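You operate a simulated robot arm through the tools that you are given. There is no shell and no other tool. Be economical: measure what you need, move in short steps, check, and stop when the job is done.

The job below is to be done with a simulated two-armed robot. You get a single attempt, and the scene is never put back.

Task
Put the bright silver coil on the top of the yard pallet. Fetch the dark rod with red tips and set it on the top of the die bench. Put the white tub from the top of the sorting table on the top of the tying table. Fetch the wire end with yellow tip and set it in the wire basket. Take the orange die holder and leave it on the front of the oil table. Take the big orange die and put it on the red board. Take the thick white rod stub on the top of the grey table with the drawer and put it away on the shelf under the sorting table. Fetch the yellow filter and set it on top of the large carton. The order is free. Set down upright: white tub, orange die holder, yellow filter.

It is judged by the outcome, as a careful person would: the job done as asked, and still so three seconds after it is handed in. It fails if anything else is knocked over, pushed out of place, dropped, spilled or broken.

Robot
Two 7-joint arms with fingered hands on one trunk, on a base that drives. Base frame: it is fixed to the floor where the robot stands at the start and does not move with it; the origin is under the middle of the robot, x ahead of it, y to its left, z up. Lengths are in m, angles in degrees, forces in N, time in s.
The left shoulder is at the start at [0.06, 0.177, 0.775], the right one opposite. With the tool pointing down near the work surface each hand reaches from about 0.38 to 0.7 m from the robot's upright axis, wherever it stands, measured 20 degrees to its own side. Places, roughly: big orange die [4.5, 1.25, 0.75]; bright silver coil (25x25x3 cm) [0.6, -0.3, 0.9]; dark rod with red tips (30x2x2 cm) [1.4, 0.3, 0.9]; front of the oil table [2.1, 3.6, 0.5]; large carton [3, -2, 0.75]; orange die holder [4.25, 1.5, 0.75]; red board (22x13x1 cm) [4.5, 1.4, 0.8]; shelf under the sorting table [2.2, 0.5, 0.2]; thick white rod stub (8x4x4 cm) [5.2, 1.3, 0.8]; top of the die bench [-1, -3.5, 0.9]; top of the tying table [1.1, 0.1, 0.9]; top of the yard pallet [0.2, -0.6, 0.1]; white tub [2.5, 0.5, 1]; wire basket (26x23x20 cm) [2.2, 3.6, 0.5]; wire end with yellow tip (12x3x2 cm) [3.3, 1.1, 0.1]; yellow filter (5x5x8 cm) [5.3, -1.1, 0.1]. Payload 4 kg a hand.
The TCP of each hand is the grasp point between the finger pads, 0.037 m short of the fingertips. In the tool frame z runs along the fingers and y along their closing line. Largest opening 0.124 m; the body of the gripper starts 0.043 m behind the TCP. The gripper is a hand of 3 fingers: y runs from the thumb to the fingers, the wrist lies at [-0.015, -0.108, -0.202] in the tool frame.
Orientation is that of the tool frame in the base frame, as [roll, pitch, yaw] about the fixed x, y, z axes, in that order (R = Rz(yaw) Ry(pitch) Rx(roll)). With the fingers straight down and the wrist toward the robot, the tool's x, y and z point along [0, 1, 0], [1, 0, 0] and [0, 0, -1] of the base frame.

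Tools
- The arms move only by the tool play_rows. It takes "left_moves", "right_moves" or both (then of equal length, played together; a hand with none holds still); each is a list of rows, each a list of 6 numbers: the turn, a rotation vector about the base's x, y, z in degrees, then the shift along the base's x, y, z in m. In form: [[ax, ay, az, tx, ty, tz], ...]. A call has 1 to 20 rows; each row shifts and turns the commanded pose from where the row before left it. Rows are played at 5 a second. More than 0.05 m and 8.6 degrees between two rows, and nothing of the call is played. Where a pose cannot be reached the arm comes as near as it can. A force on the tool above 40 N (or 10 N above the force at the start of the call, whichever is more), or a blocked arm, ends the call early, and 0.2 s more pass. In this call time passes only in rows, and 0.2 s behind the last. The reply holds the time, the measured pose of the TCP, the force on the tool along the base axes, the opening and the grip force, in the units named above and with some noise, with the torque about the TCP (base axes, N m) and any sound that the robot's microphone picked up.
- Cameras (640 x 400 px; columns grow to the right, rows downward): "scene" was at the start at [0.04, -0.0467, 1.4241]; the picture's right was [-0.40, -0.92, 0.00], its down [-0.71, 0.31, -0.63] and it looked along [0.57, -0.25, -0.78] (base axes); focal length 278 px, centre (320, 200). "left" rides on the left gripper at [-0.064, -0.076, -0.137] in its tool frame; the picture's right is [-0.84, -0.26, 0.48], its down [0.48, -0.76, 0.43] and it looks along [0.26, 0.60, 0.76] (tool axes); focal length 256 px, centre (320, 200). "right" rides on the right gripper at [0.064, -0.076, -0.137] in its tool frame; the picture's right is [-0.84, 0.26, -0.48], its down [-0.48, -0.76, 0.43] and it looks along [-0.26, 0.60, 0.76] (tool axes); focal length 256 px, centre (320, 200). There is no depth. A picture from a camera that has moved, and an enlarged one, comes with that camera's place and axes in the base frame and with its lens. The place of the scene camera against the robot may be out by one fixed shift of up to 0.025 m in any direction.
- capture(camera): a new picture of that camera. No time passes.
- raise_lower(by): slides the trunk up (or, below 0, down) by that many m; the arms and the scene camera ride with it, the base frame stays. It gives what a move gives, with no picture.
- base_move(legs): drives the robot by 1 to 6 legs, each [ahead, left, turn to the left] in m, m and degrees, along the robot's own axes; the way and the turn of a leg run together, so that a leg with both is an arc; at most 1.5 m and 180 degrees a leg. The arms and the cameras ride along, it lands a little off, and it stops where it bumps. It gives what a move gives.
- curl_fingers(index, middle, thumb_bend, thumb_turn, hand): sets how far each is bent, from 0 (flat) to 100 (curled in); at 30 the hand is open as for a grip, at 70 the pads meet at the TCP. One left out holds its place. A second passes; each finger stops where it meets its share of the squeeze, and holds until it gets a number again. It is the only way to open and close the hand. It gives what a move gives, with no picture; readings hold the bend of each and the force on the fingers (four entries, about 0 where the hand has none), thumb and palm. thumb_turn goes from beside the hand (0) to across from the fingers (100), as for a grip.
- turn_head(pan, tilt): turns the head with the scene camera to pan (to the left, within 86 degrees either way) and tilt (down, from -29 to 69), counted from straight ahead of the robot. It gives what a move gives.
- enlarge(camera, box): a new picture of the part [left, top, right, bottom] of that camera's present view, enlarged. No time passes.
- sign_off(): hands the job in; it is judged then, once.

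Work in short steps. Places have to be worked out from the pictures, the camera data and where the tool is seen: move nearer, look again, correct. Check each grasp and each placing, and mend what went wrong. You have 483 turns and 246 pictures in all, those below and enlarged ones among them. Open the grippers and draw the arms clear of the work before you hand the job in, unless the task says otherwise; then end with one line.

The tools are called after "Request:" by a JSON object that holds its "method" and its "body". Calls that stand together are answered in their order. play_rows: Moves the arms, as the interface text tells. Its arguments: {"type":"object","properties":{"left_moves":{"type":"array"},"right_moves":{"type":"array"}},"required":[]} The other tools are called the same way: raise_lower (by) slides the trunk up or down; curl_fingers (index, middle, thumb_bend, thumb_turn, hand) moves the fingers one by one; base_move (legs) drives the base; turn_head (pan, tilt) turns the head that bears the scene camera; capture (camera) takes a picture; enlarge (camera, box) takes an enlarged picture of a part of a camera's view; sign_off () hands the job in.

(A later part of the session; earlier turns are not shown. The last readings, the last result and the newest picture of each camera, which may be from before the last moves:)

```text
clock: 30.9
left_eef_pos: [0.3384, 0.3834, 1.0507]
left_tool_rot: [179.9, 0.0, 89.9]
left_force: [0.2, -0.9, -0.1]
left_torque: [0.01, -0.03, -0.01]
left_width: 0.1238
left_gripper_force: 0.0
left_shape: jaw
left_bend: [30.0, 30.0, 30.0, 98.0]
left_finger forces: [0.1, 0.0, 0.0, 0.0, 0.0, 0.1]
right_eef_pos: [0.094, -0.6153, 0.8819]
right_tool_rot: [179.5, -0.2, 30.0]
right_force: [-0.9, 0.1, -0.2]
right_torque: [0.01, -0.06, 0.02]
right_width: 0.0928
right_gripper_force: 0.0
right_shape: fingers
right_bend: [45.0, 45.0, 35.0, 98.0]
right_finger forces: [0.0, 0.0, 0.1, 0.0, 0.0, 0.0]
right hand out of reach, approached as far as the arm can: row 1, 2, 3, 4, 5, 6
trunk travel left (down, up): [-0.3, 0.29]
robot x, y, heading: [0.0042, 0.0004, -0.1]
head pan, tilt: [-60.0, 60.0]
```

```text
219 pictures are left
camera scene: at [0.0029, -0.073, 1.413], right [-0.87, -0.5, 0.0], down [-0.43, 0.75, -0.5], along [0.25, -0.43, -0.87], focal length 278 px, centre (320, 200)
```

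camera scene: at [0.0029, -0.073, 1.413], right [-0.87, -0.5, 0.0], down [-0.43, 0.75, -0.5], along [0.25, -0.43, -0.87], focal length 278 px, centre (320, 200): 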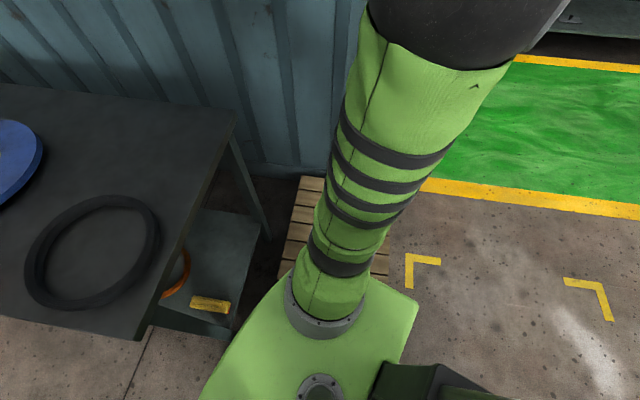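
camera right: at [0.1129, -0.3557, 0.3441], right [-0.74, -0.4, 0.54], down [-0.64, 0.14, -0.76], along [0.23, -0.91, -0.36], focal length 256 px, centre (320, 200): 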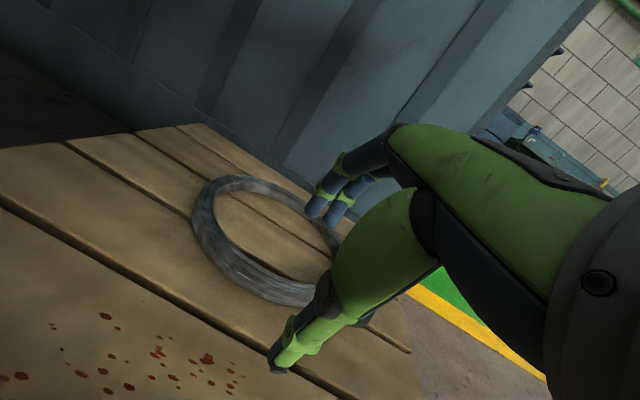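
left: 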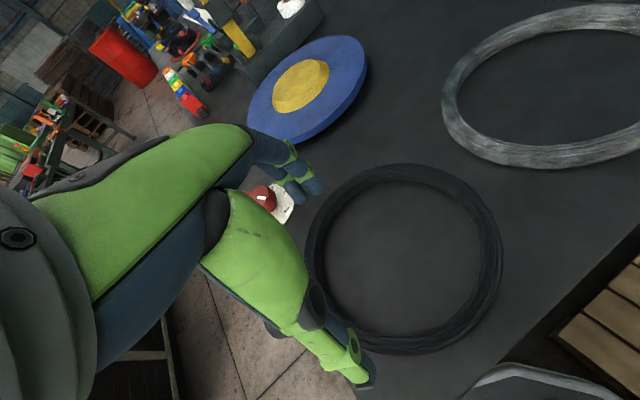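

Raise and return the right hand to its original carry pose.

Request:
{"method": "play_rows", "body": {"right_moves": [[0, 0, 0, 0, 0, 0.045], [0, 0, 0, 0, 0, 0.045], [0, 0, 0, 0, 0, 0.045], [0, 0, 0, 0, 0, 0.035], [0, 0, 6, 0.019, 0.04, 0], [0, 0, 6, 0.019, 0.04, 0], [0, 0, 6, 0.019, 0.04, 0], [0, 0, 6, 0.019, 0.04, 0], [0, 0, 6, 0.019, 0.04, 0], [0, 0, 6, 0.019, 0.04, 0], [0, 0, 6, 0.019, 0.04, 0], [0, 0, 6, 0.019, 0.04, 0], [0, 0, 6, 0.019, 0.035, 0], [0, 0, 6, 0.019, 0.035, 0]]}}

Request:
{"method": "curl_fingers", "body": {"hand": "right", "index": 30, "middle": 30, "thumb_bend": 30, "thumb_turn": 100}}

Request:
{"method": "turn_head", "body": {"pan": 0, "tilt": 20}}

Request:
{"method": "enlarge", "body": {"camera": "scene", "box": [0, 40, 400, 290]}}

```text
clock: 33.9
left_eef_pos: [0.3395, 0.383, 1.0515]
left_tool_rot: [-180.0, -0.1, 90.0]
left_force: [0.8, -1.2, 0.3]
left_torque: [0.01, -0.01, 0.0]
left_width: 0.1242
left_gripper_force: 0.1
left_shape: jaw
left_bend: [30.0, 30.0, 30.0, 98.0]
left_finger forces: [0.0, 0.0, 0.1, 0.0, 0.0, 0.1]
right_eef_pos: [0.2839, -0.2716, 1.0356]
right_tool_rot: [-176.6, -0.1, 78.7]
right_force: [-0.2, -0.1, -0.5]
right_torque: [0.0, 0.0, -0.02]
right_width: 0.0931
right_gripper_force: 0.1
right_shape: fingers
right_bend: [45.0, 45.0, 35.0, 98.0]
right_finger forces: [0.0, 0.0, 0.0, 0.0, 0.1, 0.0]
trunk travel left (down, up): [-0.3, 0.29]
robot x, y, heading: [0.0003, 0.0025, -0.2]
head pan, tilt: [-60.0, 60.0]
stopped in row 14 (right hand): the arm was blocked; the commanded pose is now the measured one
```

```text
clock: 34.9
left_eef_pos: [0.339, 0.3819, 1.0504]
left_tool_rot: [179.9, 0.0, 90.0]
left_force: [0.0, 0.4, -0.1]
left_torque: [0.01, 0.03, 0.01]
left_width: 0.1237
left_gripper_force: 0.0
left_shape: jaw
left_bend: [30.0, 30.0, 30.0, 98.0]
left_finger forces: [0.1, 0.0, 0.1, 0.0, 0.0, 0.0]
right_eef_pos: [0.2852, -0.2727, 1.0369]
right_tool_rot: [-176.5, 0.0, 78.7]
right_force: [-0.9, 0.4, -0.6]
right_torque: [-0.01, 0.04, -0.03]
right_width: 0.1231
right_gripper_force: 0.1
right_shape: fingers
right_bend: [30.0, 30.0, 30.0, 98.0]
right_finger forces: [0.1, 0.0, 0.0, 0.0, 0.0, 0.0]
trunk travel left (down, up): [-0.3, 0.29]
robot x, y, heading: [-0.0012, -0.0015, 0.2]
head pan, tilt: [-60.0, 60.0]
```

```text
clock: 36.2
left_eef_pos: [0.3382, 0.382, 1.0495]
left_tool_rot: [180.0, 0.1, 90.0]
left_force: [-0.5, -0.9, 1.0]
left_torque: [-0.01, -0.03, -0.04]
left_width: 0.1236
left_gripper_force: 0.1
left_shape: jaw
left_bend: [30.0, 30.0, 30.0, 98.0]
left_finger forces: [0.0, 0.1, 0.1, 0.0, 0.0, 0.0]
right_eef_pos: [0.2845, -0.2707, 1.0369]
right_tool_rot: [-176.6, -0.1, 78.8]
right_force: [0.2, -0.5, 0.4]
right_torque: [0.01, 0.01, 0.01]
right_width: 0.1234
right_gripper_force: 0.0
right_shape: fingers
right_bend: [30.0, 30.0, 30.0, 98.0]
right_finger forces: [0.1, 0.0, 0.0, 0.0, 0.1, 0.0]
trunk travel left (down, up): [-0.3, 0.29]
robot x, y, heading: [0.0005, -0.0011, -0.1]
head pan, tilt: [0.0, 20.0]
```

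```text
1.60 times, centred on (200, 165) of scene
camera zoom: at [0.0636, -0.016, 1.4712], right [0.0, -1.0, 0.0], down [-0.34, 0.0, -0.94], along [0.94, 0.0, -0.34], focal length 445 px, centre (512, 256)
```

zoom: 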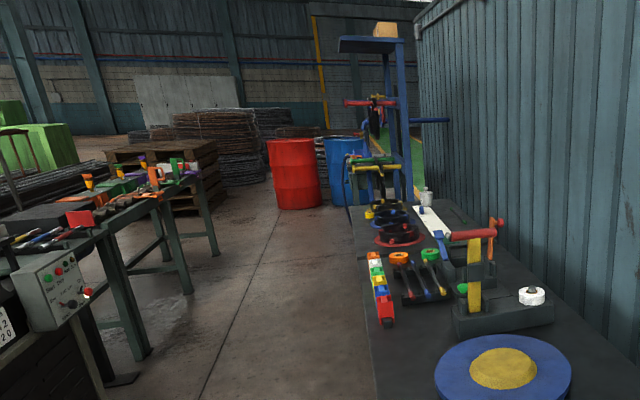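

The right arm is back near the body. I raise the trunk so hands clear the tools, then drive along the left side of the table and turn to face it near the sorting table.

Request:
{"method": "raise_lower", "body": {"by": 0.22}}

Request:
{"method": "base_move", "body": {"legs": [[-0.1, 0.45, 0], [1.2, 0.5, 0], [0.7, 0.35, 0], [0, 0, -70]]}}

Request:
{"method": "turn_head", "body": {"pan": 0, "tilt": 45}}

Request:
{"method": "capture", "body": {"camera": "scene"}}

```text
clock: 38.5
left_eef_pos: [0.3391, 0.3828, 1.2712]
left_tool_rot: [180.0, 0.0, 90.0]
left_force: [0.6, 0.0, 1.0]
left_torque: [-0.01, 0.01, -0.01]
left_width: 0.1236
left_gripper_force: 0.0
left_shape: jaw
left_bend: [30.0, 30.0, 30.0, 98.0]
left_finger forces: [0.0, 0.0, 0.1, 0.0, 0.1, 0.1]
right_eef_pos: [0.285, -0.2713, 1.256]
right_tool_rot: [-176.4, -0.1, 78.7]
right_force: [0.1, 0.6, 0.2]
right_torque: [0.01, 0.02, -0.01]
right_width: 0.1231
right_gripper_force: 0.1
right_shape: fingers
right_bend: [30.0, 30.0, 30.0, 98.0]
right_finger forces: [0.0, 0.0, 0.1, 0.0, 0.0, 0.0]
trunk travel left (down, up): [-0.52, 0.07]
robot x, y, heading: [0.0002, 0.0015, -0.1]
head pan, tilt: [0.0, 20.0]
```

```text
clock: 54.2
left_eef_pos: [2.2844, 1.093, 1.2696]
left_tool_rot: [-179.9, -0.1, 19.7]
left_force: [0.4, 0.1, -0.2]
left_torque: [-0.02, 0.0, -0.01]
left_width: 0.1236
left_gripper_force: 0.1
left_shape: jaw
left_bend: [30.0, 30.0, 30.0, 98.0]
left_finger forces: [0.1, 0.0, 0.0, 0.0, 0.1, 0.0]
right_eef_pos: [1.6503, 0.924, 1.2564]
right_tool_rot: [-176.4, -0.2, 8.5]
right_force: [-0.1, 0.5, 0.3]
right_torque: [0.02, 0.01, -0.02]
right_width: 0.1232
right_gripper_force: 0.0
right_shape: fingers
right_bend: [30.0, 30.0, 30.0, 98.0]
right_finger forces: [0.0, 0.0, 0.1, 0.0, 0.0, 0.0]
trunk travel left (down, up): [-0.52, 0.07]
robot x, y, heading: [1.812, 1.2799, -70.4]
head pan, tilt: [0.0, 20.0]
```

```text
clock: 55.1
left_eef_pos: [2.2852, 1.0935, 1.2703]
left_tool_rot: [-179.9, 0.0, 19.7]
left_force: [0.5, 0.2, -0.3]
left_torque: [-0.01, -0.01, -0.02]
left_width: 0.1237
left_gripper_force: 0.0
left_shape: jaw
left_bend: [30.0, 30.0, 30.0, 98.0]
left_finger forces: [0.0, 0.0, 0.0, 0.1, 0.0, 0.0]
right_eef_pos: [1.6502, 0.9235, 1.2563]
right_tool_rot: [-176.5, 0.0, 8.4]
right_force: [-0.8, -0.5, -0.4]
right_torque: [-0.03, 0.01, 0.0]
right_width: 0.1233
right_gripper_force: 0.1
right_shape: fingers
right_bend: [30.0, 30.0, 30.0, 98.0]
right_finger forces: [0.0, 0.1, 0.0, 0.0, 0.0, 0.1]
trunk travel left (down, up): [-0.52, 0.07]
robot x, y, heading: [1.8092, 1.284, -70.6]
head pan, tilt: [0.0, 45.0]
```

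```text
217 pictures are left
camera scene: at [1.8285, 1.2192, 1.6526], right [-0.94, -0.34, 0.0], down [-0.24, 0.67, -0.71], along [0.24, -0.67, -0.71], focal length 278 px, centre (320, 200)
```

scene: 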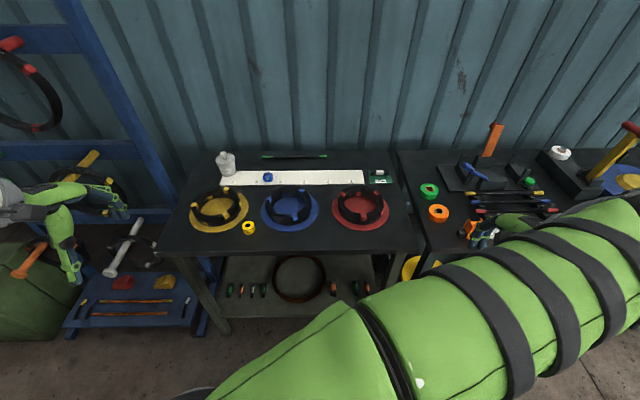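

Clear view of the sorting table. Enlarging on the tub and on the rods.

Request:
{"method": "enlarge", "body": {"camera": "scene", "box": [180, 130, 420, 340]}}

Request:
{"method": "enlarge", "body": {"camera": "scene", "box": [400, 110, 640, 260]}}

```text
1.90 times, centred on (300, 235) of scene
camera zoom: at [1.8285, 1.2192, 1.6526], right [-0.94, -0.34, 0.0], down [-0.24, 0.67, -0.71], along [0.24, -0.67, -0.71], focal length 529 px, centre (358, 133)
```

zoom: 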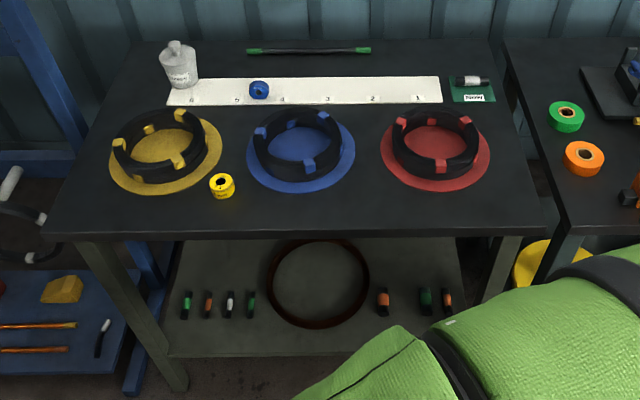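

```text
2.67 times, centred on (520, 185) of scene
camera zoom: at [1.8285, 1.2192, 1.6526], right [-0.94, -0.34, 0.0], down [-0.24, 0.67, -0.71], along [0.24, -0.67, -0.71], focal length 741 px, centre (-213, 240)
```

zoom: 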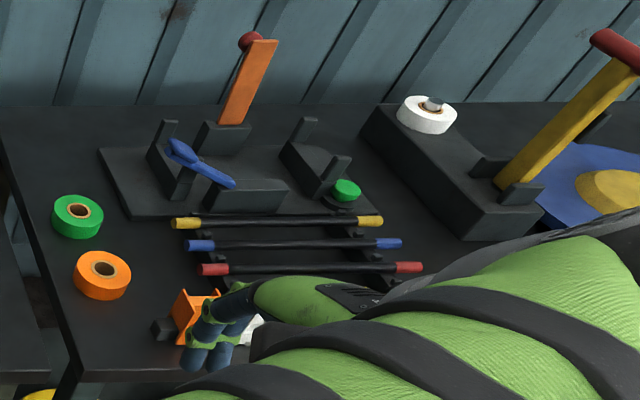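

The tub sits at about (2.52, 0.48) at the back-left of the sorting table, with a blue rack post to the left. I first draw the left hand in, turn it so it closes sideways, and tilt the fingers forward 45° for reach.

Request:
{"method": "play_rows", "body": {"left_moves": [[0, 0, -8.2, -0.0215, -0.0076, 0], [0, 0, -8.2, -0.0215, -0.0076, 0], [0, 0, -8.2, -0.0215, -0.0076, 0], [0, 0, -8.2, -0.0215, -0.0076, 0], [0, 0, -8.2, -0.0215, -0.0076, 0], [0, 0, -8.2, -0.0215, -0.0076, 0], [0, 0, -8.2, -0.0215, -0.0076, 0], [0, 0, -8.2, -0.0215, -0.0076, 0], [0, 0, -8.2, -0.0215, -0.0076, 0], [0, 0, -8.2, -0.0215, -0.0076, 0], [0, 0, -8, -0.0215, -0.0076, 0], [-7.1, -2.5, 0, 0.005, -0.013, 0], [-7.1, -2.5, 0, 0.005, -0.013, 0], [-7.1, -2.5, 0, 0.005, -0.013, 0], [-7.1, -2.5, 0, 0.005, -0.013, 0], [-7.1, -2.5, 0, 0.005, -0.013, 0], [-7.1, -2.5, 0, 0.005, -0.013, 0]]}}

Request:
{"method": "capture", "body": {"camera": "scene"}}

```text
clock: 58.7
left_eef_pos: [2.0788, 0.9315, 1.2705]
left_tool_rot: [179.8, -45.3, -70.3]
left_force: [-0.4, 0.0, -0.2]
left_torque: [0.0, 0.05, 0.02]
left_width: 0.1235
left_gripper_force: 0.0
left_shape: jaw
left_bend: [30.0, 30.0, 30.0, 98.0]
left_finger forces: [0.1, 0.1, 0.0, 0.0, 0.0, 0.1]
right_eef_pos: [1.6501, 0.9237, 1.2559]
right_tool_rot: [-176.5, -0.1, 8.5]
right_force: [0.1, 0.6, 0.0]
right_torque: [0.03, 0.03, 0.02]
right_width: 0.1231
right_gripper_force: 0.0
right_shape: fingers
right_bend: [30.0, 30.0, 30.0, 98.0]
right_finger forces: [0.0, 0.1, 0.0, 0.0, 0.0, 0.0]
trunk travel left (down, up): [-0.52, 0.07]
robot x, y, heading: [1.8096, 1.286, -70.2]
head pan, tilt: [0.0, 45.0]
```

```text
214 pictures are left
camera scene: at [1.8287, 1.2192, 1.6525], right [-0.94, -0.34, 0.0], down [-0.24, 0.67, -0.71], along [0.24, -0.67, -0.71], focal length 278 px, centre (320, 200)
```

scene: 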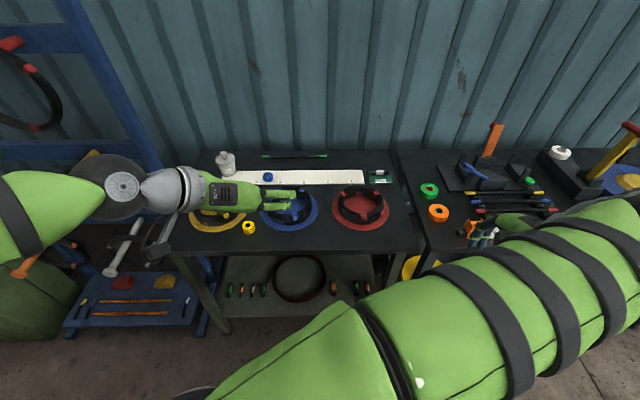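

The left elbow would collide with the rack post that way. Instead I'll use the normal orientation with a straight, extended arm: untilt, turn back, extend forward high, and raise the trunk.

Request:
{"method": "raise_lower", "body": {"by": 0.07}}

Request:
{"method": "play_rows", "body": {"left_moves": [[7.1, 2.5, 0, 0, 0, 0], [7.1, 2.5, 0, 0, 0, 0], [7.1, 2.5, 0, 0, 0, 0], [7.1, 2.5, 0, 0, 0, 0], [7.1, 2.5, 0, 0, 0, 0], [7.1, 2.5, 0, 0, 0, 0], [0, 0, 7.5, 0.0131, -0.0187, 0], [0, 0, 7.5, 0.0131, -0.0187, 0], [0, 0, 7.5, 0.0131, -0.0187, 0], [0, 0, 7.5, 0.0131, -0.0187, 0], [0, 0, 7.5, 0.0131, -0.0187, 0], [0, 0, 7.5, 0.0131, -0.0187, 0], [0, 0, 7.5, 0.0131, -0.0187, 0], [0, 0, 7.5, 0.0131, -0.0187, 0], [0, 0, 7.5, 0.0131, -0.0187, 0], [0, 0, 7.5, 0.0131, -0.0187, 0]]}}

Request:
{"method": "capture", "body": {"camera": "scene"}}

```text
clock: 59.8
left_eef_pos: [2.0791, 0.9324, 1.3408]
left_tool_rot: [179.7, -45.1, -70.1]
left_force: [0.4, -1.5, 0.6]
left_torque: [0.0, 0.02, 0.0]
left_width: 0.1238
left_gripper_force: 0.0
left_shape: jaw
left_bend: [30.0, 30.0, 30.0, 98.0]
left_finger forces: [0.0, 0.0, 0.0, 0.0, 0.0, 0.0]
right_eef_pos: [1.6497, 0.9229, 1.3255]
right_tool_rot: [-176.6, -0.1, 8.5]
right_force: [0.4, 0.0, 0.3]
right_torque: [0.0, 0.01, -0.02]
right_width: 0.1232
right_gripper_force: 0.0
right_shape: fingers
right_bend: [30.0, 30.0, 30.0, 98.0]
right_finger forces: [0.0, 0.0, 0.0, 0.0, 0.0, 0.0]
trunk travel left (down, up): [-0.59, 0.0]
robot x, y, heading: [1.807, 1.2838, -70.1]
head pan, tilt: [0.0, 45.0]
```

```text
clock: 63.2
left_eef_pos: [2.2112, 0.7433, 1.3406]
left_tool_rot: [180.0, 0.0, 5.0]
left_force: [0.8, -0.2, 0.7]
left_torque: [0.03, 0.0, 0.01]
left_width: 0.1239
left_gripper_force: 0.1
left_shape: jaw
left_bend: [30.0, 30.0, 30.0, 98.0]
left_finger forces: [0.1, 0.0, 0.0, 0.0, 0.0, 0.1]
right_eef_pos: [1.6508, 0.9234, 1.3258]
right_tool_rot: [-176.5, 0.0, 8.5]
right_force: [0.6, 0.5, -1.2]
right_torque: [0.02, 0.0, -0.02]
right_width: 0.1234
right_gripper_force: 0.0
right_shape: fingers
right_bend: [30.0, 30.0, 30.0, 98.0]
right_finger forces: [0.1, 0.0, 0.0, 0.1, 0.0, 0.0]
trunk travel left (down, up): [-0.59, 0.0]
robot x, y, heading: [1.8112, 1.2847, -70.3]
head pan, tilt: [0.0, 45.0]
```

```text
213 pictures are left
camera scene: at [1.8284, 1.2184, 1.7225], right [-0.94, -0.34, 0.0], down [-0.24, 0.67, -0.71], along [0.24, -0.67, -0.71], focal length 278 px, centre (320, 200)
```

scene: 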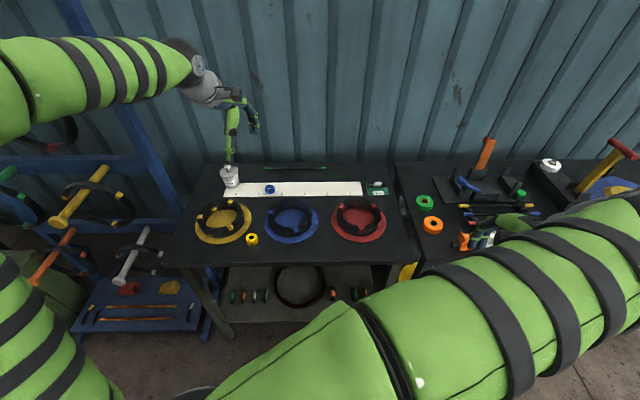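

The left elbow would still come near the rack post, so I'll use the right arm: tuck the left hand, turn the base 40° left and stand closer so the right shoulder faces the tub.

Request:
{"method": "play_rows", "body": {"left_moves": [[0, 0, 0, -0.0011, 0.04, 0], [0, 0, 0, -0.0011, 0.04, 0], [0, 0, 0, -0.0011, 0.04, 0], [0, 0, 0, -0.0011, 0.04, 0], [0, 0, 0, -0.0011, 0.04, 0], [0, 0, 0, -0.0011, 0.04, 0], [0, 0, 0, -0.0011, 0.04, 0], [0, 0, 0, -0.0011, 0.04, 0]]}}

Request:
{"method": "base_move", "body": {"legs": [[0, 0, 40], [0.4, 0.08, 0]]}}

Request:
{"method": "turn_head", "body": {"pan": -40, "tilt": 45}}

Request:
{"method": "capture", "body": {"camera": "scene"}}

Request:
{"method": "capture", "body": {"camera": "right"}}

```text
clock: 65.0
left_eef_pos: [2.2005, 1.0669, 1.3428]
left_tool_rot: [180.0, 0.0, 4.7]
left_force: [0.2, 1.5, 1.0]
left_torque: [-0.01, 0.03, 0.01]
left_width: 0.1236
left_gripper_force: 0.1
left_shape: jaw
left_bend: [30.0, 30.0, 30.0, 98.0]
left_finger forces: [0.0, 0.0, 0.1, 0.0, 0.0, 0.1]
right_eef_pos: [1.6502, 0.9246, 1.3259]
right_tool_rot: [-176.6, -0.1, 8.4]
right_force: [-0.6, -0.2, 0.0]
right_torque: [-0.02, -0.01, 0.05]
right_width: 0.1233
right_gripper_force: 0.1
right_shape: fingers
right_bend: [30.0, 30.0, 30.0, 98.0]
right_finger forces: [0.0, 0.0, 0.1, 0.0, 0.0, 0.0]
trunk travel left (down, up): [-0.59, 0.0]
robot x, y, heading: [1.8124, 1.2844, -70.2]
head pan, tilt: [0.0, 45.0]
```

```text
clock: 69.4
left_eef_pos: [2.6374, 1.2305, 1.3424]
left_tool_rot: [-180.0, 0.0, 44.7]
left_force: [0.5, -0.9, -0.4]
left_torque: [0.0, 0.03, -0.02]
left_width: 0.1237
left_gripper_force: 0.1
left_shape: jaw
left_bend: [30.0, 30.0, 30.0, 98.0]
left_finger forces: [0.0, 0.0, 0.1, 0.0, 0.0, 0.0]
right_eef_pos: [2.3065, 0.7708, 1.3262]
right_tool_rot: [-176.5, -0.2, 48.3]
right_force: [-0.3, -0.8, -0.5]
right_torque: [0.01, 0.02, 0.02]
right_width: 0.1231
right_gripper_force: 0.0
right_shape: fingers
right_bend: [30.0, 30.0, 30.0, 98.0]
right_finger forces: [0.0, 0.1, 0.0, 0.0, 0.0, 0.0]
trunk travel left (down, up): [-0.59, 0.0]
robot x, y, heading: [2.1959, 1.1485, -30.5]
head pan, tilt: [0.0, 45.0]
```

```text
clock: 70.5
left_eef_pos: [2.6373, 1.2315, 1.3422]
left_tool_rot: [-180.0, 0.0, 44.6]
left_force: [0.3, -0.5, 0.7]
left_torque: [0.01, 0.02, 0.02]
left_width: 0.1235
left_gripper_force: 0.1
left_shape: jaw
left_bend: [30.0, 30.0, 30.0, 98.0]
left_finger forces: [0.1, 0.1, 0.0, 0.0, 0.1, 0.1]
right_eef_pos: [2.3056, 0.7701, 1.3259]
right_tool_rot: [-176.5, 0.0, 48.3]
right_force: [0.1, -0.1, 0.6]
right_torque: [0.04, -0.01, 0.0]
right_width: 0.1232
right_gripper_force: 0.1
right_shape: fingers
right_bend: [30.0, 30.0, 30.0, 98.0]
right_finger forces: [0.0, 0.1, 0.0, 0.0, 0.0, 0.1]
trunk travel left (down, up): [-0.59, 0.0]
robot x, y, heading: [2.1985, 1.1483, -30.6]
head pan, tilt: [-40.0, 45.0]
```

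```text
212 pictures are left
camera scene: at [2.1995, 1.0719, 1.7225], right [-0.94, -0.34, 0.0], down [-0.24, 0.67, -0.71], along [0.24, -0.67, -0.71], focal length 278 px, centre (320, 200)
```

scene: 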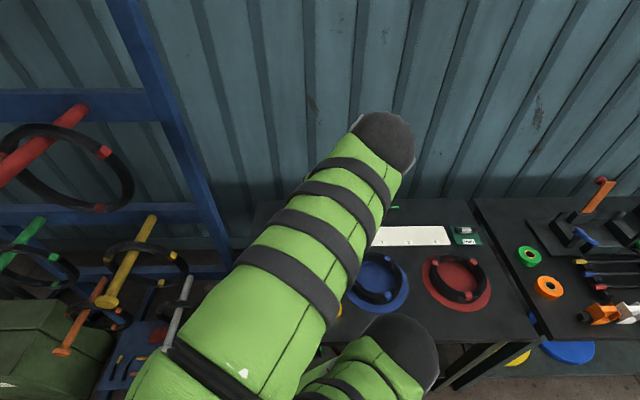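

```text
211 pictures are left
camera right: at [2.2967, 0.8623, 1.4673], right [-0.34, -0.82, 0.46], down [-0.91, 0.16, -0.39], along [0.24, -0.56, -0.8], focal length 256 px, centre (320, 200)
```

right: 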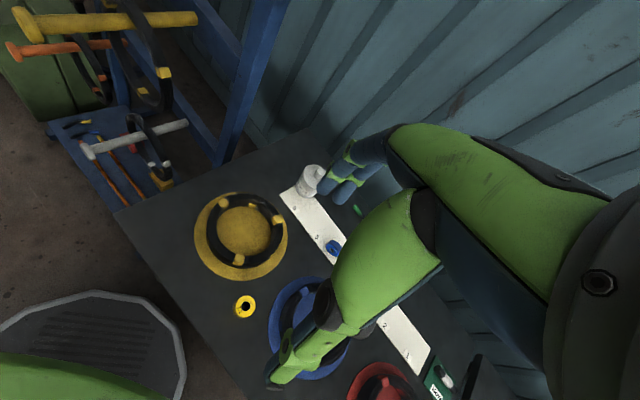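

The wrist camera puts the tub at (2.51, 0.50). Moving the right hand above it, lowering to 1.2 m.

Request:
{"method": "play_rows", "body": {"right_moves": [[-2.3, -2.6, 0, 0, 0, 0], [0, 0, -1.4, 0.0256, -0.0338, -0.01], [0, 0, -1.4, 0.0256, -0.0338, -0.01], [0, 0, -1.4, 0.0256, -0.0338, -0.01], [0, 0, -1.4, 0.0256, -0.0338, -0.01], [0, 0, -1.4, 0.0256, -0.0338, -0.01], [0, 0, -1.4, 0.0256, -0.0338, -0.01], [0, 0, -1.4, 0.0256, -0.0338, -0.02], [0, 0, -1.4, 0.0256, -0.0338, -0.02]]}}

Request:
{"method": "capture", "body": {"camera": "right"}}

Request:
{"method": "capture", "body": {"camera": "scene"}}

```text
clock: 72.5
left_eef_pos: [2.6381, 1.2305, 1.3429]
left_tool_rot: [-179.8, 0.0, 44.6]
left_force: [-0.2, -0.8, -0.7]
left_torque: [0.0, -0.03, -0.01]
left_width: 0.1237
left_gripper_force: 0.0
left_shape: jaw
left_bend: [30.0, 30.0, 30.0, 98.0]
left_finger forces: [0.1, 0.0, 0.0, 0.0, 0.1, 0.0]
right_eef_pos: [2.5118, 0.499, 1.226]
right_tool_rot: [-179.8, 0.0, 37.1]
right_force: [0.0, -0.4, -0.2]
right_torque: [0.01, 0.01, 0.0]
right_width: 0.1236
right_gripper_force: 0.0
right_shape: fingers
right_bend: [30.0, 30.0, 30.0, 98.0]
right_finger forces: [0.1, 0.0, 0.0, 0.0, 0.0, 0.1]
trunk travel left (down, up): [-0.59, 0.0]
robot x, y, heading: [2.2006, 1.1488, -30.3]
head pan, tilt: [-40.0, 45.0]
```

```text
210 pictures are left
camera right: at [2.5157, 0.5968, 1.3624], right [-0.51, -0.71, 0.48], down [-0.84, 0.32, -0.43], along [0.16, -0.63, -0.76], focal length 256 px, centre (320, 200)
```

right: 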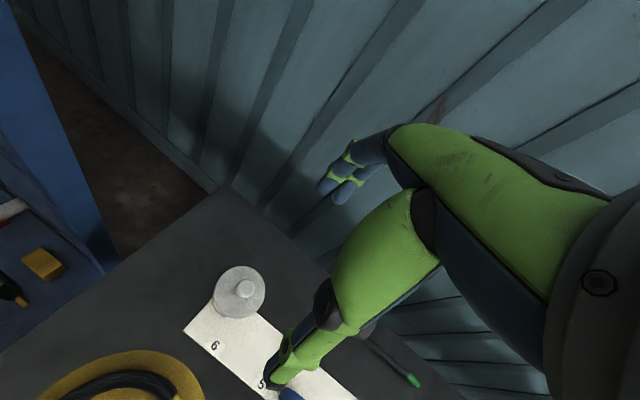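

```text
209 pictures are left
camera scene: at [2.2008, 1.0704, 1.7225], right [-0.94, -0.34, 0.0], down [-0.24, 0.67, -0.71], along [0.24, -0.67, -0.71], focal length 278 px, centre (320, 200)
```

scene: 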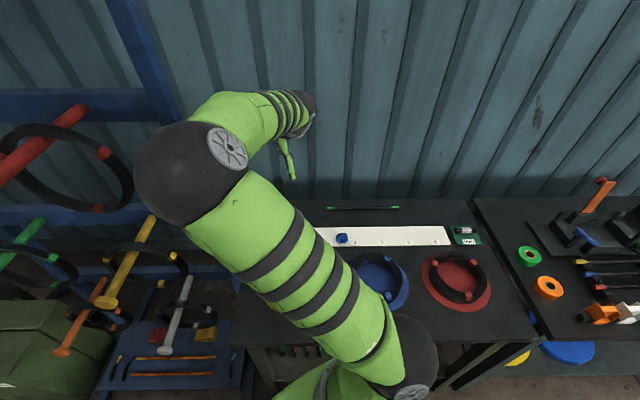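

The cap is at about (2.523, 0.486). Enlarging to see the tub's shape before descending.

Request:
{"method": "enlarge", "body": {"camera": "right", "box": [180, 220, 320, 340]}}

```text
3.33 times, centred on (250, 280) of right
camera zoom: at [2.5157, 0.5968, 1.3624], right [-0.51, -0.71, 0.48], down [-0.84, 0.32, -0.43], along [0.16, -0.63, -0.76], focal length 853 px, centre (553, -67)
```

zoom: 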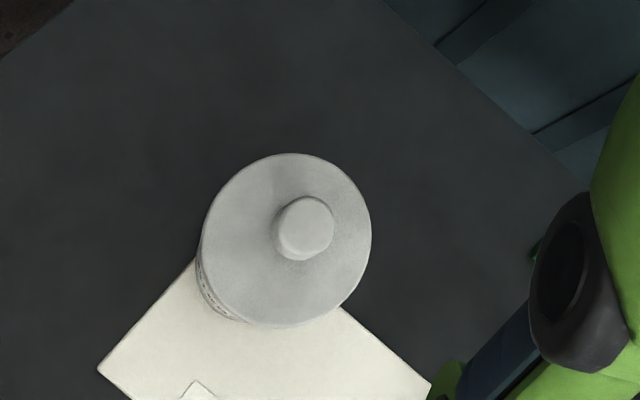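

Body is about 7 cm wide with a small knob. Centre at (2.522, 0.485). Adjust laterally and descend partway.

Request:
{"method": "play_rows", "body": {"right_moves": [[0, 0, 0, 0.01, -0.014, 0], [0, 0, 0, 0, 0, -0.04], [0, 0, 0, 0, 0, -0.04], [0, 0, 0, 0, 0, -0.04], [0, 0, 0, 0, 0, -0.04]]}}

Request:
{"method": "capture", "body": {"camera": "right"}}

Request:
{"method": "enlarge", "body": {"camera": "scene", "box": [200, 60, 440, 260]}}

```text
clock: 73.7
left_eef_pos: [2.6368, 1.2321, 1.3434]
left_tool_rot: [-180.0, -0.1, 44.5]
left_force: [0.4, -0.2, 0.3]
left_torque: [-0.01, 0.0, -0.02]
left_width: 0.1239
left_gripper_force: 0.0
left_shape: jaw
left_bend: [30.0, 30.0, 30.0, 98.0]
left_finger forces: [0.0, 0.0, 0.0, 0.1, 0.0, 0.0]
right_eef_pos: [2.5208, 0.5019, 1.1512]
right_tool_rot: [179.9, -0.2, 37.1]
right_force: [0.0, -0.5, -0.5]
right_torque: [0.0, -0.04, -0.01]
right_width: 0.1234
right_gripper_force: 0.1
right_shape: fingers
right_bend: [30.0, 30.0, 30.0, 98.0]
right_finger forces: [0.0, 0.0, 0.0, 0.0, 0.0, 0.0]
right hand out of reach, approached as far as the arm can: row 3, 4, 5
trunk travel left (down, up): [-0.59, 0.0]
robot x, y, heading: [2.1976, 1.146, -30.5]
head pan, tilt: [-40.0, 45.0]
```

```text
207 pictures are left
camera right: at [2.5245, 0.6007, 1.2877], right [-0.51, -0.71, 0.48], down [-0.84, 0.31, -0.44], along [0.16, -0.63, -0.76], focal length 256 px, centre (320, 200)
```

right: 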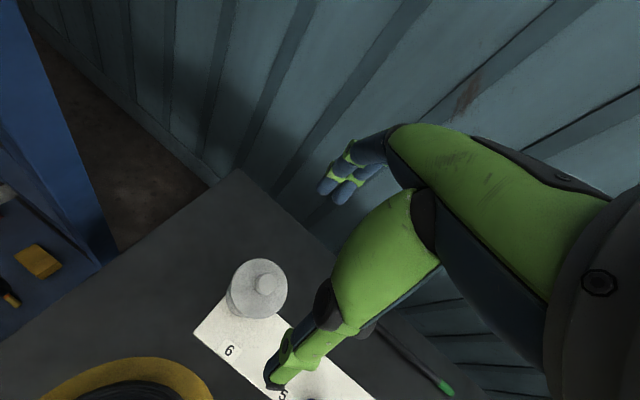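

```text
2.00 times, centred on (320, 160) of scene
camera zoom: at [2.1977, 1.0709, 1.7225], right [-0.94, -0.34, 0.0], down [-0.24, 0.67, -0.71], along [0.24, -0.67, -0.71], focal length 556 px, centre (320, 280)
```

zoom: 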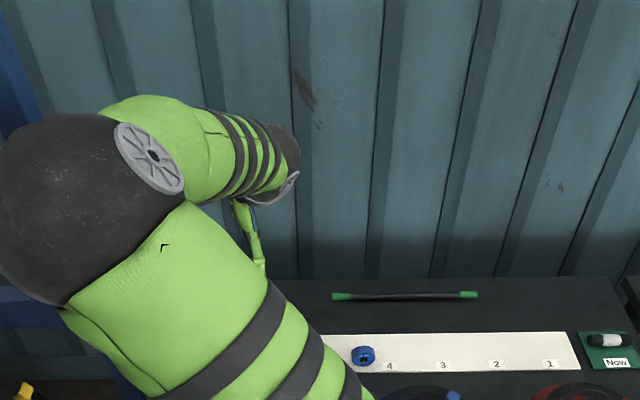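

The arm posture limits going lower, but lowering the trunk lowers the hand directly. I lower it 0.1 m, then recenter.

Request:
{"method": "raise_lower", "body": {"by": -0.1}}

Request:
{"method": "play_rows", "body": {"right_moves": [[0, 0, 0, 0.001, -0.015, 0], [0, 0, 0, 0, 0, 0]]}}

Request:
{"method": "capture", "body": {"camera": "right"}}

```text
clock: 75.0
left_eef_pos: [2.6375, 1.2315, 1.2417]
left_tool_rot: [-180.0, 0.0, 44.6]
left_force: [0.9, -0.4, -0.4]
left_torque: [-0.02, 0.0, 0.0]
left_width: 0.1237
left_gripper_force: 0.2
left_shape: jaw
left_bend: [30.0, 30.0, 30.0, 98.0]
left_finger forces: [0.1, 0.0, 0.0, 0.0, 0.0, 0.0]
right_eef_pos: [2.5218, 0.5038, 1.0514]
right_tool_rot: [179.9, 0.0, 37.2]
right_force: [-0.1, -0.2, -0.4]
right_torque: [-0.03, -0.01, -0.01]
right_width: 0.1234
right_gripper_force: 0.0
right_shape: fingers
right_bend: [30.0, 30.0, 30.0, 98.0]
right_finger forces: [0.0, 0.1, 0.0, 0.1, 0.1, 0.1]
trunk travel left (down, up): [-0.49, 0.1]
robot x, y, heading: [2.1954, 1.1479, -30.5]
head pan, tilt: [-40.0, 45.0]
```

```text
clock: 75.6
left_eef_pos: [2.637, 1.2314, 1.242]
left_tool_rot: [180.0, -0.1, 44.6]
left_force: [-0.3, -0.2, -0.1]
left_torque: [-0.02, -0.03, 0.01]
left_width: 0.1239
left_gripper_force: 0.1
left_shape: jaw
left_bend: [30.0, 30.0, 30.0, 98.0]
left_finger forces: [0.1, 0.0, 0.0, 0.0, 0.1, 0.1]
right_eef_pos: [2.5224, 0.5024, 1.0507]
right_tool_rot: [-179.9, -0.1, 37.2]
right_force: [-1.7, 0.1, 0.1]
right_torque: [0.02, -0.03, 0.0]
right_width: 0.1233
right_gripper_force: 0.1
right_shape: fingers
right_bend: [30.0, 30.0, 30.0, 98.0]
right_finger forces: [0.0, 0.0, 0.0, 0.0, 0.1, 0.0]
right hand out of reach, approached as far as the arm can: row 1
trunk travel left (down, up): [-0.49, 0.1]
robot x, y, heading: [2.1974, 1.1483, -30.2]
head pan, tilt: [-40.0, 45.0]
```

```text
205 pictures are left
camera right: at [2.526, 0.6014, 1.1878], right [-0.51, -0.71, 0.48], down [-0.84, 0.31, -0.44], along [0.16, -0.63, -0.76], focal length 256 px, centre (320, 200)
```

right: 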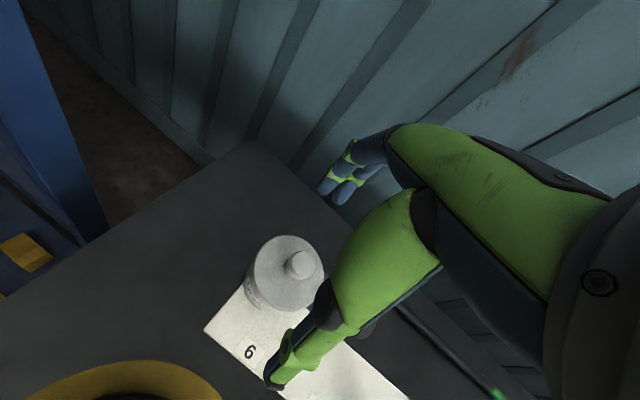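

Triangulating two views, the tub's axis is near (2.522, 0.478) and its top near z≈0.95–0.98. I nudge the base by 2 cm toward it since the arm is at its limit.

Request:
{"method": "base_move", "body": {"legs": [[0.013, -0.02, 0]]}}

Request:
{"method": "capture", "body": {"camera": "right"}}

```text
clock: 76.4
left_eef_pos: [2.639, 1.2047, 1.2425]
left_tool_rot: [-179.9, 0.0, 44.6]
left_force: [1.0, 0.2, 0.7]
left_torque: [0.07, 0.03, 0.02]
left_width: 0.1237
left_gripper_force: 0.1
left_shape: jaw
left_bend: [30.0, 30.0, 30.0, 98.0]
left_finger forces: [0.0, 0.0, 0.0, 0.0, 0.1, 0.0]
right_eef_pos: [2.523, 0.4774, 1.049]
right_tool_rot: [-180.0, -0.1, 37.0]
right_force: [0.1, -0.9, -0.7]
right_torque: [0.04, 0.01, -0.01]
right_width: 0.1236
right_gripper_force: 0.0
right_shape: fingers
right_bend: [30.0, 30.0, 30.0, 98.0]
right_finger forces: [0.0, 0.0, 0.0, 0.0, 0.0, 0.0]
trunk travel left (down, up): [-0.49, 0.1]
robot x, y, heading: [2.1999, 1.1248, -30.4]
head pan, tilt: [-40.0, 45.0]
```

```text
204 pictures are left
camera right: at [2.527, 0.5759, 1.1869], right [-0.51, -0.71, 0.48], down [-0.84, 0.32, -0.44], along [0.16, -0.63, -0.76], focal length 256 px, centre (320, 200)
```

right: 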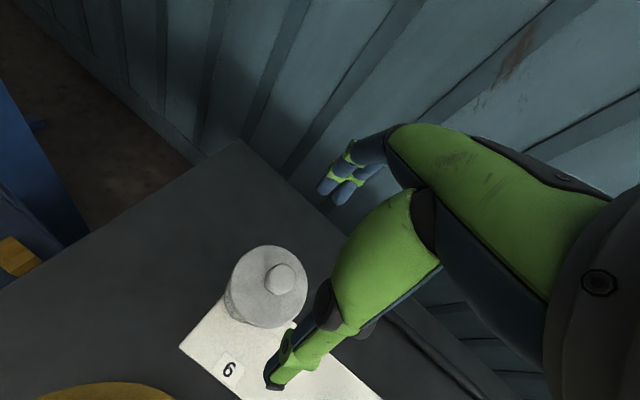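

Aligned now (tub ~ (2.524, 0.481), hand at (2.523, 0.477)). Lowering the trunk further.

Request:
{"method": "raise_lower", "body": {"by": -0.07}}

Request:
{"method": "capture", "body": {"camera": "right"}}

```text
clock: 77.6
left_eef_pos: [2.6289, 1.1136, 1.192]
left_tool_rot: [-178.1, -1.4, 40.9]
left_force: [1.4, 2.8, 0.0]
left_torque: [-0.24, 0.16, -0.08]
left_width: 0.1236
left_gripper_force: 0.1
left_shape: jaw
left_bend: [30.0, 30.0, 30.0, 98.0]
left_finger forces: [0.1, 0.1, 0.0, 0.0, 0.0, 0.0]
right_eef_pos: [2.5745, 0.4827, 1.0212]
right_tool_rot: [177.3, -3.4, 46.3]
right_force: [-1.3, -0.1, 0.4]
right_torque: [-0.01, -0.08, -0.03]
right_width: 0.1235
right_gripper_force: 0.2
right_shape: fingers
right_bend: [30.0, 30.0, 30.0, 97.0]
right_finger forces: [0.0, 0.0, 0.0, 0.0, 0.0, 0.1]
trunk travel left (down, up): [-0.456, 0.134]
robot x, y, heading: [2.1922, 1.109, -33.5]
head pan, tilt: [-40.0, 45.0]
stopped: the arm was blocked; the commanded pose is now the measured one
```

```text
203 pictures are left
camera right: at [2.5521, 0.5791, 1.1566], right [-0.43, -0.79, 0.44], down [-0.85, 0.18, -0.5], along [0.31, -0.59, -0.75], focal length 256 px, centre (320, 200)
```

right: 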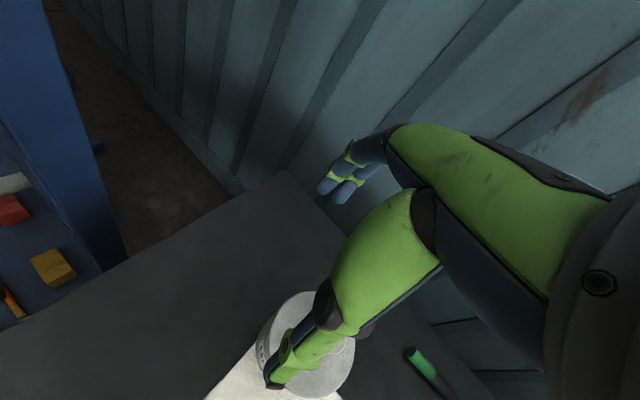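

Something blocked the motion. I look around the arms before moving: towards the left hand and straight.

Request:
{"method": "turn_head", "body": {"pan": 0, "tilt": 45}}

Request:
{"method": "capture", "body": {"camera": "scene"}}

Request:
{"method": "turn_head", "body": {"pan": -60, "tilt": 55}}

Request:
{"method": "capture", "body": {"camera": "scene"}}

Request:
{"method": "capture", "body": {"camera": "left"}}

```text
clock: 78.7
left_eef_pos: [2.6119, 1.1337, 1.2026]
left_tool_rot: [-179.5, -1.0, 40.9]
left_force: [0.5, -1.3, 0.5]
left_torque: [0.05, 0.05, 0.01]
left_width: 0.1241
left_gripper_force: 0.1
left_shape: jaw
left_bend: [30.0, 30.0, 30.0, 98.0]
left_finger forces: [0.0, 0.1, 0.1, 0.1, 0.0, 0.0]
right_eef_pos: [2.5117, 0.4586, 1.0229]
right_tool_rot: [177.9, -2.4, 40.5]
right_force: [0.0, -1.0, -0.8]
right_torque: [0.04, 0.0, 0.01]
right_width: 0.1232
right_gripper_force: 0.0
right_shape: fingers
right_bend: [30.0, 30.0, 30.0, 98.0]
right_finger forces: [0.0, 0.1, 0.0, 0.0, 0.0, 0.1]
trunk travel left (down, up): [-0.456, 0.134]
robot x, y, heading: [2.1842, 1.1045, -33.8]
head pan, tilt: [0.0, 45.0]
```

```text
202 pictures are left
camera scene: at [2.2208, 1.0819, 1.5876], right [-0.56, -0.83, 0.01], down [-0.58, 0.38, -0.72], along [0.59, -0.4, -0.7], focal length 278 px, centre (320, 200)
```

scene: 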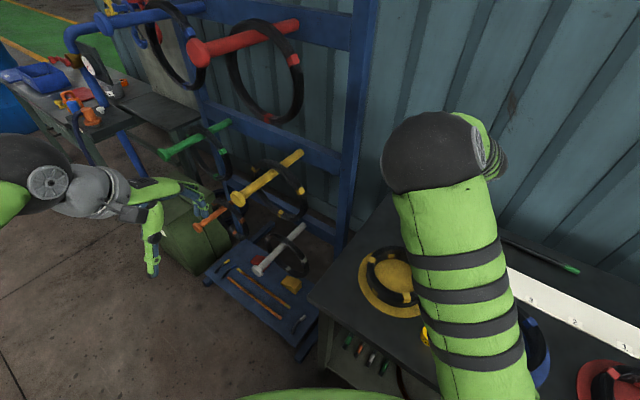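

```text
clock: 80.0
left_eef_pos: [2.6098, 1.1334, 1.2032]
left_tool_rot: [-179.7, -1.1, 41.0]
left_force: [-0.4, -0.6, -0.2]
left_torque: [0.09, 0.03, -0.01]
left_width: 0.124
left_gripper_force: 0.2
left_shape: jaw
left_bend: [30.0, 30.0, 30.0, 98.0]
left_finger forces: [0.0, 0.0, 0.0, 0.0, 0.1, 0.0]
right_eef_pos: [2.5118, 0.4598, 1.0237]
right_tool_rot: [177.9, -2.4, 40.6]
right_force: [0.1, 0.5, 0.1]
right_torque: [0.05, 0.0, 0.04]
right_width: 0.1235
right_gripper_force: 0.0
right_shape: fingers
right_bend: [30.0, 30.0, 30.0, 98.0]
right_finger forces: [0.1, 0.1, 0.0, 0.0, 0.1, 0.0]
trunk travel left (down, up): [-0.456, 0.134]
robot x, y, heading: [2.1862, 1.1022, -33.6]
head pan, tilt: [-60.0, 55.0]
```

```text
201 pictures are left
camera scene: at [2.1475, 1.0558, 1.5747], right [-1.0, 0.06, -0.01], down [0.05, 0.81, -0.59], along [-0.03, -0.59, -0.81], focal length 278 px, centre (320, 200)
```

scene: 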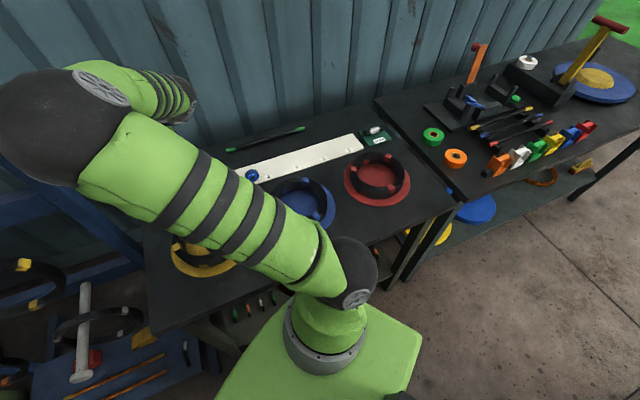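

```text
200 pictures are left
camera left: at [2.5113, 1.1476, 1.339], right [-0.8, -0.35, -0.5], down [-0.13, 0.9, -0.42], along [0.59, -0.27, -0.76], focal length 256 px, centre (320, 200)
```

left: 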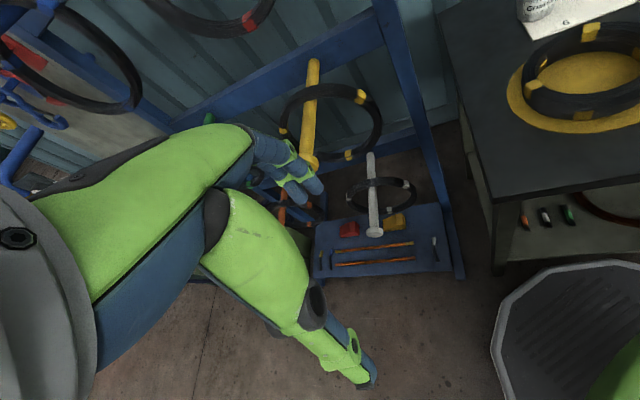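

The shoulder most likely rests on the table edge when that low. I raise the trunk, turn the right hand so it closes sideways with the wrist to the right, and tilt the fingers forward 40° for a comfortable reach.

Request:
{"method": "raise_lower", "body": {"by": 0.13}}

Request:
{"method": "play_rows", "body": {"right_moves": [[0, 0, 8, -0.01, 0.008, 0], [0, 0, 8, -0.01, 0.008, 0], [0, 0, 8, -0.01, 0.008, 0], [0, 0, 8, -0.01, 0.008, 0], [0, 0, 8, -0.01, 0.008, 0], [0, 0, 8, 0, 0, 0], [0, 0, 8, 0, 0, 0], [0, 0, 8, 0, 0, 0], [0, 0, 8, 0, 0, 0], [0, 0, 8, 0, 0, 0], [0, 0, 8, 0, 0, 0], [0, 0, 8, 0, 0, 0], [0, 0, 7, 0, 0, 0], [-4.7, -6.5, 0, 0, 0, 0], [-4.7, -6.5, 0, 0, 0, 0], [-4.7, -6.5, 0, 0, 0, 0], [-4.7, -6.5, 0, 0, 0, 0], [-4.7, -6.5, 0, 0, 0, 0]]}}

Request:
{"method": "capture", "body": {"camera": "scene"}}

Request:
{"method": "capture", "body": {"camera": "right"}}

```text
clock: 81.6
left_eef_pos: [2.6256, 1.1228, 1.3314]
left_tool_rot: [-178.9, -1.3, 42.9]
left_force: [0.3, 0.6, 0.4]
left_torque: [0.0, -0.03, -0.01]
left_width: 0.1238
left_gripper_force: 0.0
left_shape: jaw
left_bend: [30.0, 30.0, 30.0, 98.0]
left_finger forces: [0.0, 0.1, 0.1, 0.0, 0.0, 0.0]
right_eef_pos: [2.5467, 0.4482, 1.1436]
right_tool_rot: [178.7, -2.8, 42.3]
right_force: [-0.4, -0.9, 0.6]
right_torque: [0.0, -0.03, 0.0]
right_width: 0.1236
right_gripper_force: 0.0
right_shape: fingers
right_bend: [30.0, 30.0, 30.0, 98.0]
right_finger forces: [0.0, 0.1, 0.0, 0.0, 0.0, 0.0]
trunk travel left (down, up): [-0.586, 0.004]
robot x, y, heading: [2.1952, 1.0908, -31.6]
head pan, tilt: [-60.0, 55.0]
```

```text
clock: 85.4
left_eef_pos: [2.6258, 1.1212, 1.3326]
left_tool_rot: [-178.7, -1.4, 42.8]
left_force: [-0.6, 0.0, 0.1]
left_torque: [-0.02, -0.01, 0.03]
left_width: 0.1238
left_gripper_force: 0.0
left_shape: jaw
left_bend: [30.0, 30.0, 30.0, 98.0]
left_finger forces: [0.0, 0.0, 0.0, 0.1, 0.1, 0.0]
right_eef_pos: [2.5808, 0.5976, 1.379]
right_tool_rot: [173.5, 37.5, 135.4]
right_force: [0.3, -0.2, 0.4]
right_torque: [-0.01, -0.01, -0.05]
right_width: 0.1235
right_gripper_force: 0.2
right_shape: fingers
right_bend: [30.0, 30.0, 30.0, 98.0]
right_finger forces: [0.0, 0.0, 0.1, 0.0, 0.0, 0.0]
right hand out of reach, approached as far as the arm can: row 1, 2, 3, 4, 5, 6, 7, 8, 9, 10, 11, 12
trunk travel left (down, up): [-0.586, 0.004]
robot x, y, heading: [2.193, 1.0938, -31.9]
head pan, tilt: [-60.0, 55.0]
```

```text
199 pictures are left
camera scene: at [2.167, 1.0223, 1.7048], right [-1.0, 0.03, 0.0], down [0.03, 0.82, -0.57], along [-0.02, -0.57, -0.82], focal length 278 px, centre (320, 200)
```

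scene: 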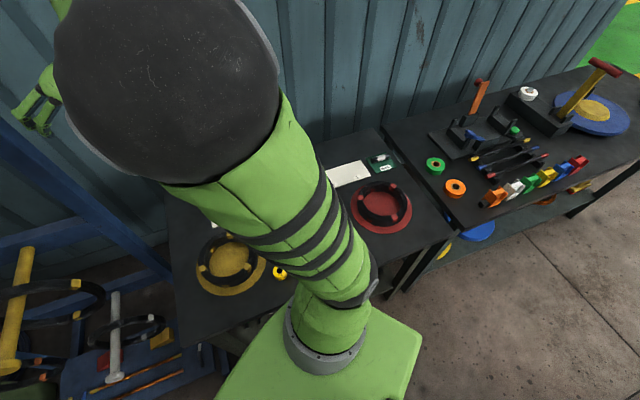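

```text
198 pictures are left
camera right: at [2.4247, 0.623, 1.441], right [0.39, -0.11, 0.91], down [0.0, -0.99, -0.12], along [0.92, 0.05, -0.39], focal length 256 px, centre (320, 200)
```

right: 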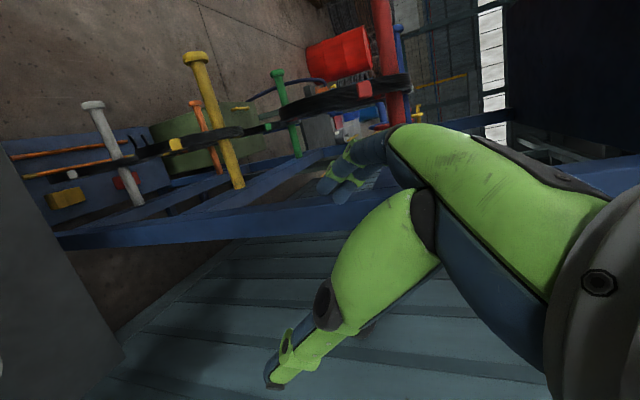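

The right arm's elbow has ended up folded over, a poor posture left over from the pallet move. I'll back out into the aisle to untangle it; first check what stands behind/left of me.

Request:
{"method": "turn_head", "body": {"pan": 80, "tilt": 35}}

Request:
{"method": "capture", "body": {"camera": "scene"}}

```text
clock: 87.6
left_eef_pos: [2.6267, 1.121, 1.3321]
left_tool_rot: [-178.9, -1.4, 42.9]
left_force: [0.4, -0.4, 0.0]
left_torque: [0.01, -0.01, -0.02]
left_width: 0.1239
left_gripper_force: 0.0
left_shape: jaw
left_bend: [30.0, 30.0, 30.0, 98.0]
left_finger forces: [0.1, 0.1, 0.0, 0.1, 0.1, 0.0]
right_eef_pos: [2.5814, 0.5996, 1.3783]
right_tool_rot: [173.5, 37.3, 135.4]
right_force: [-0.1, 0.4, 0.6]
right_torque: [0.03, 0.03, 0.03]
right_width: 0.1232
right_gripper_force: 0.2
right_shape: fingers
right_bend: [30.0, 30.0, 30.0, 98.0]
right_finger forces: [0.0, 0.0, 0.1, 0.0, 0.0, 0.1]
trunk travel left (down, up): [-0.586, 0.004]
robot x, y, heading: [2.1941, 1.0933, -31.8]
head pan, tilt: [80.0, 35.0]
```

```text
197 pictures are left
camera scene: at [2.2289, 1.1595, 1.733], right [0.74, -0.67, 0.0], down [-0.38, -0.43, -0.82], along [0.55, 0.61, -0.57], focal length 278 px, centre (320, 200)
```

scene: 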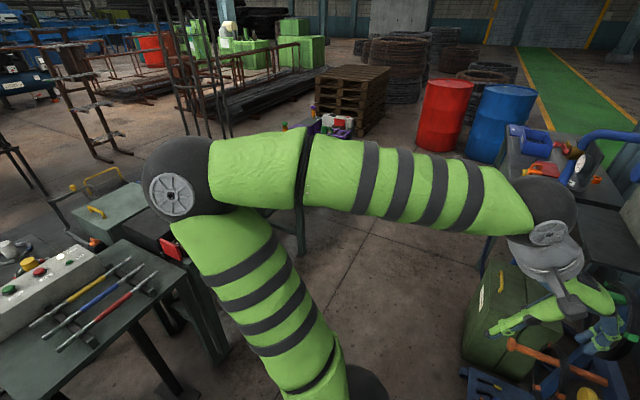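

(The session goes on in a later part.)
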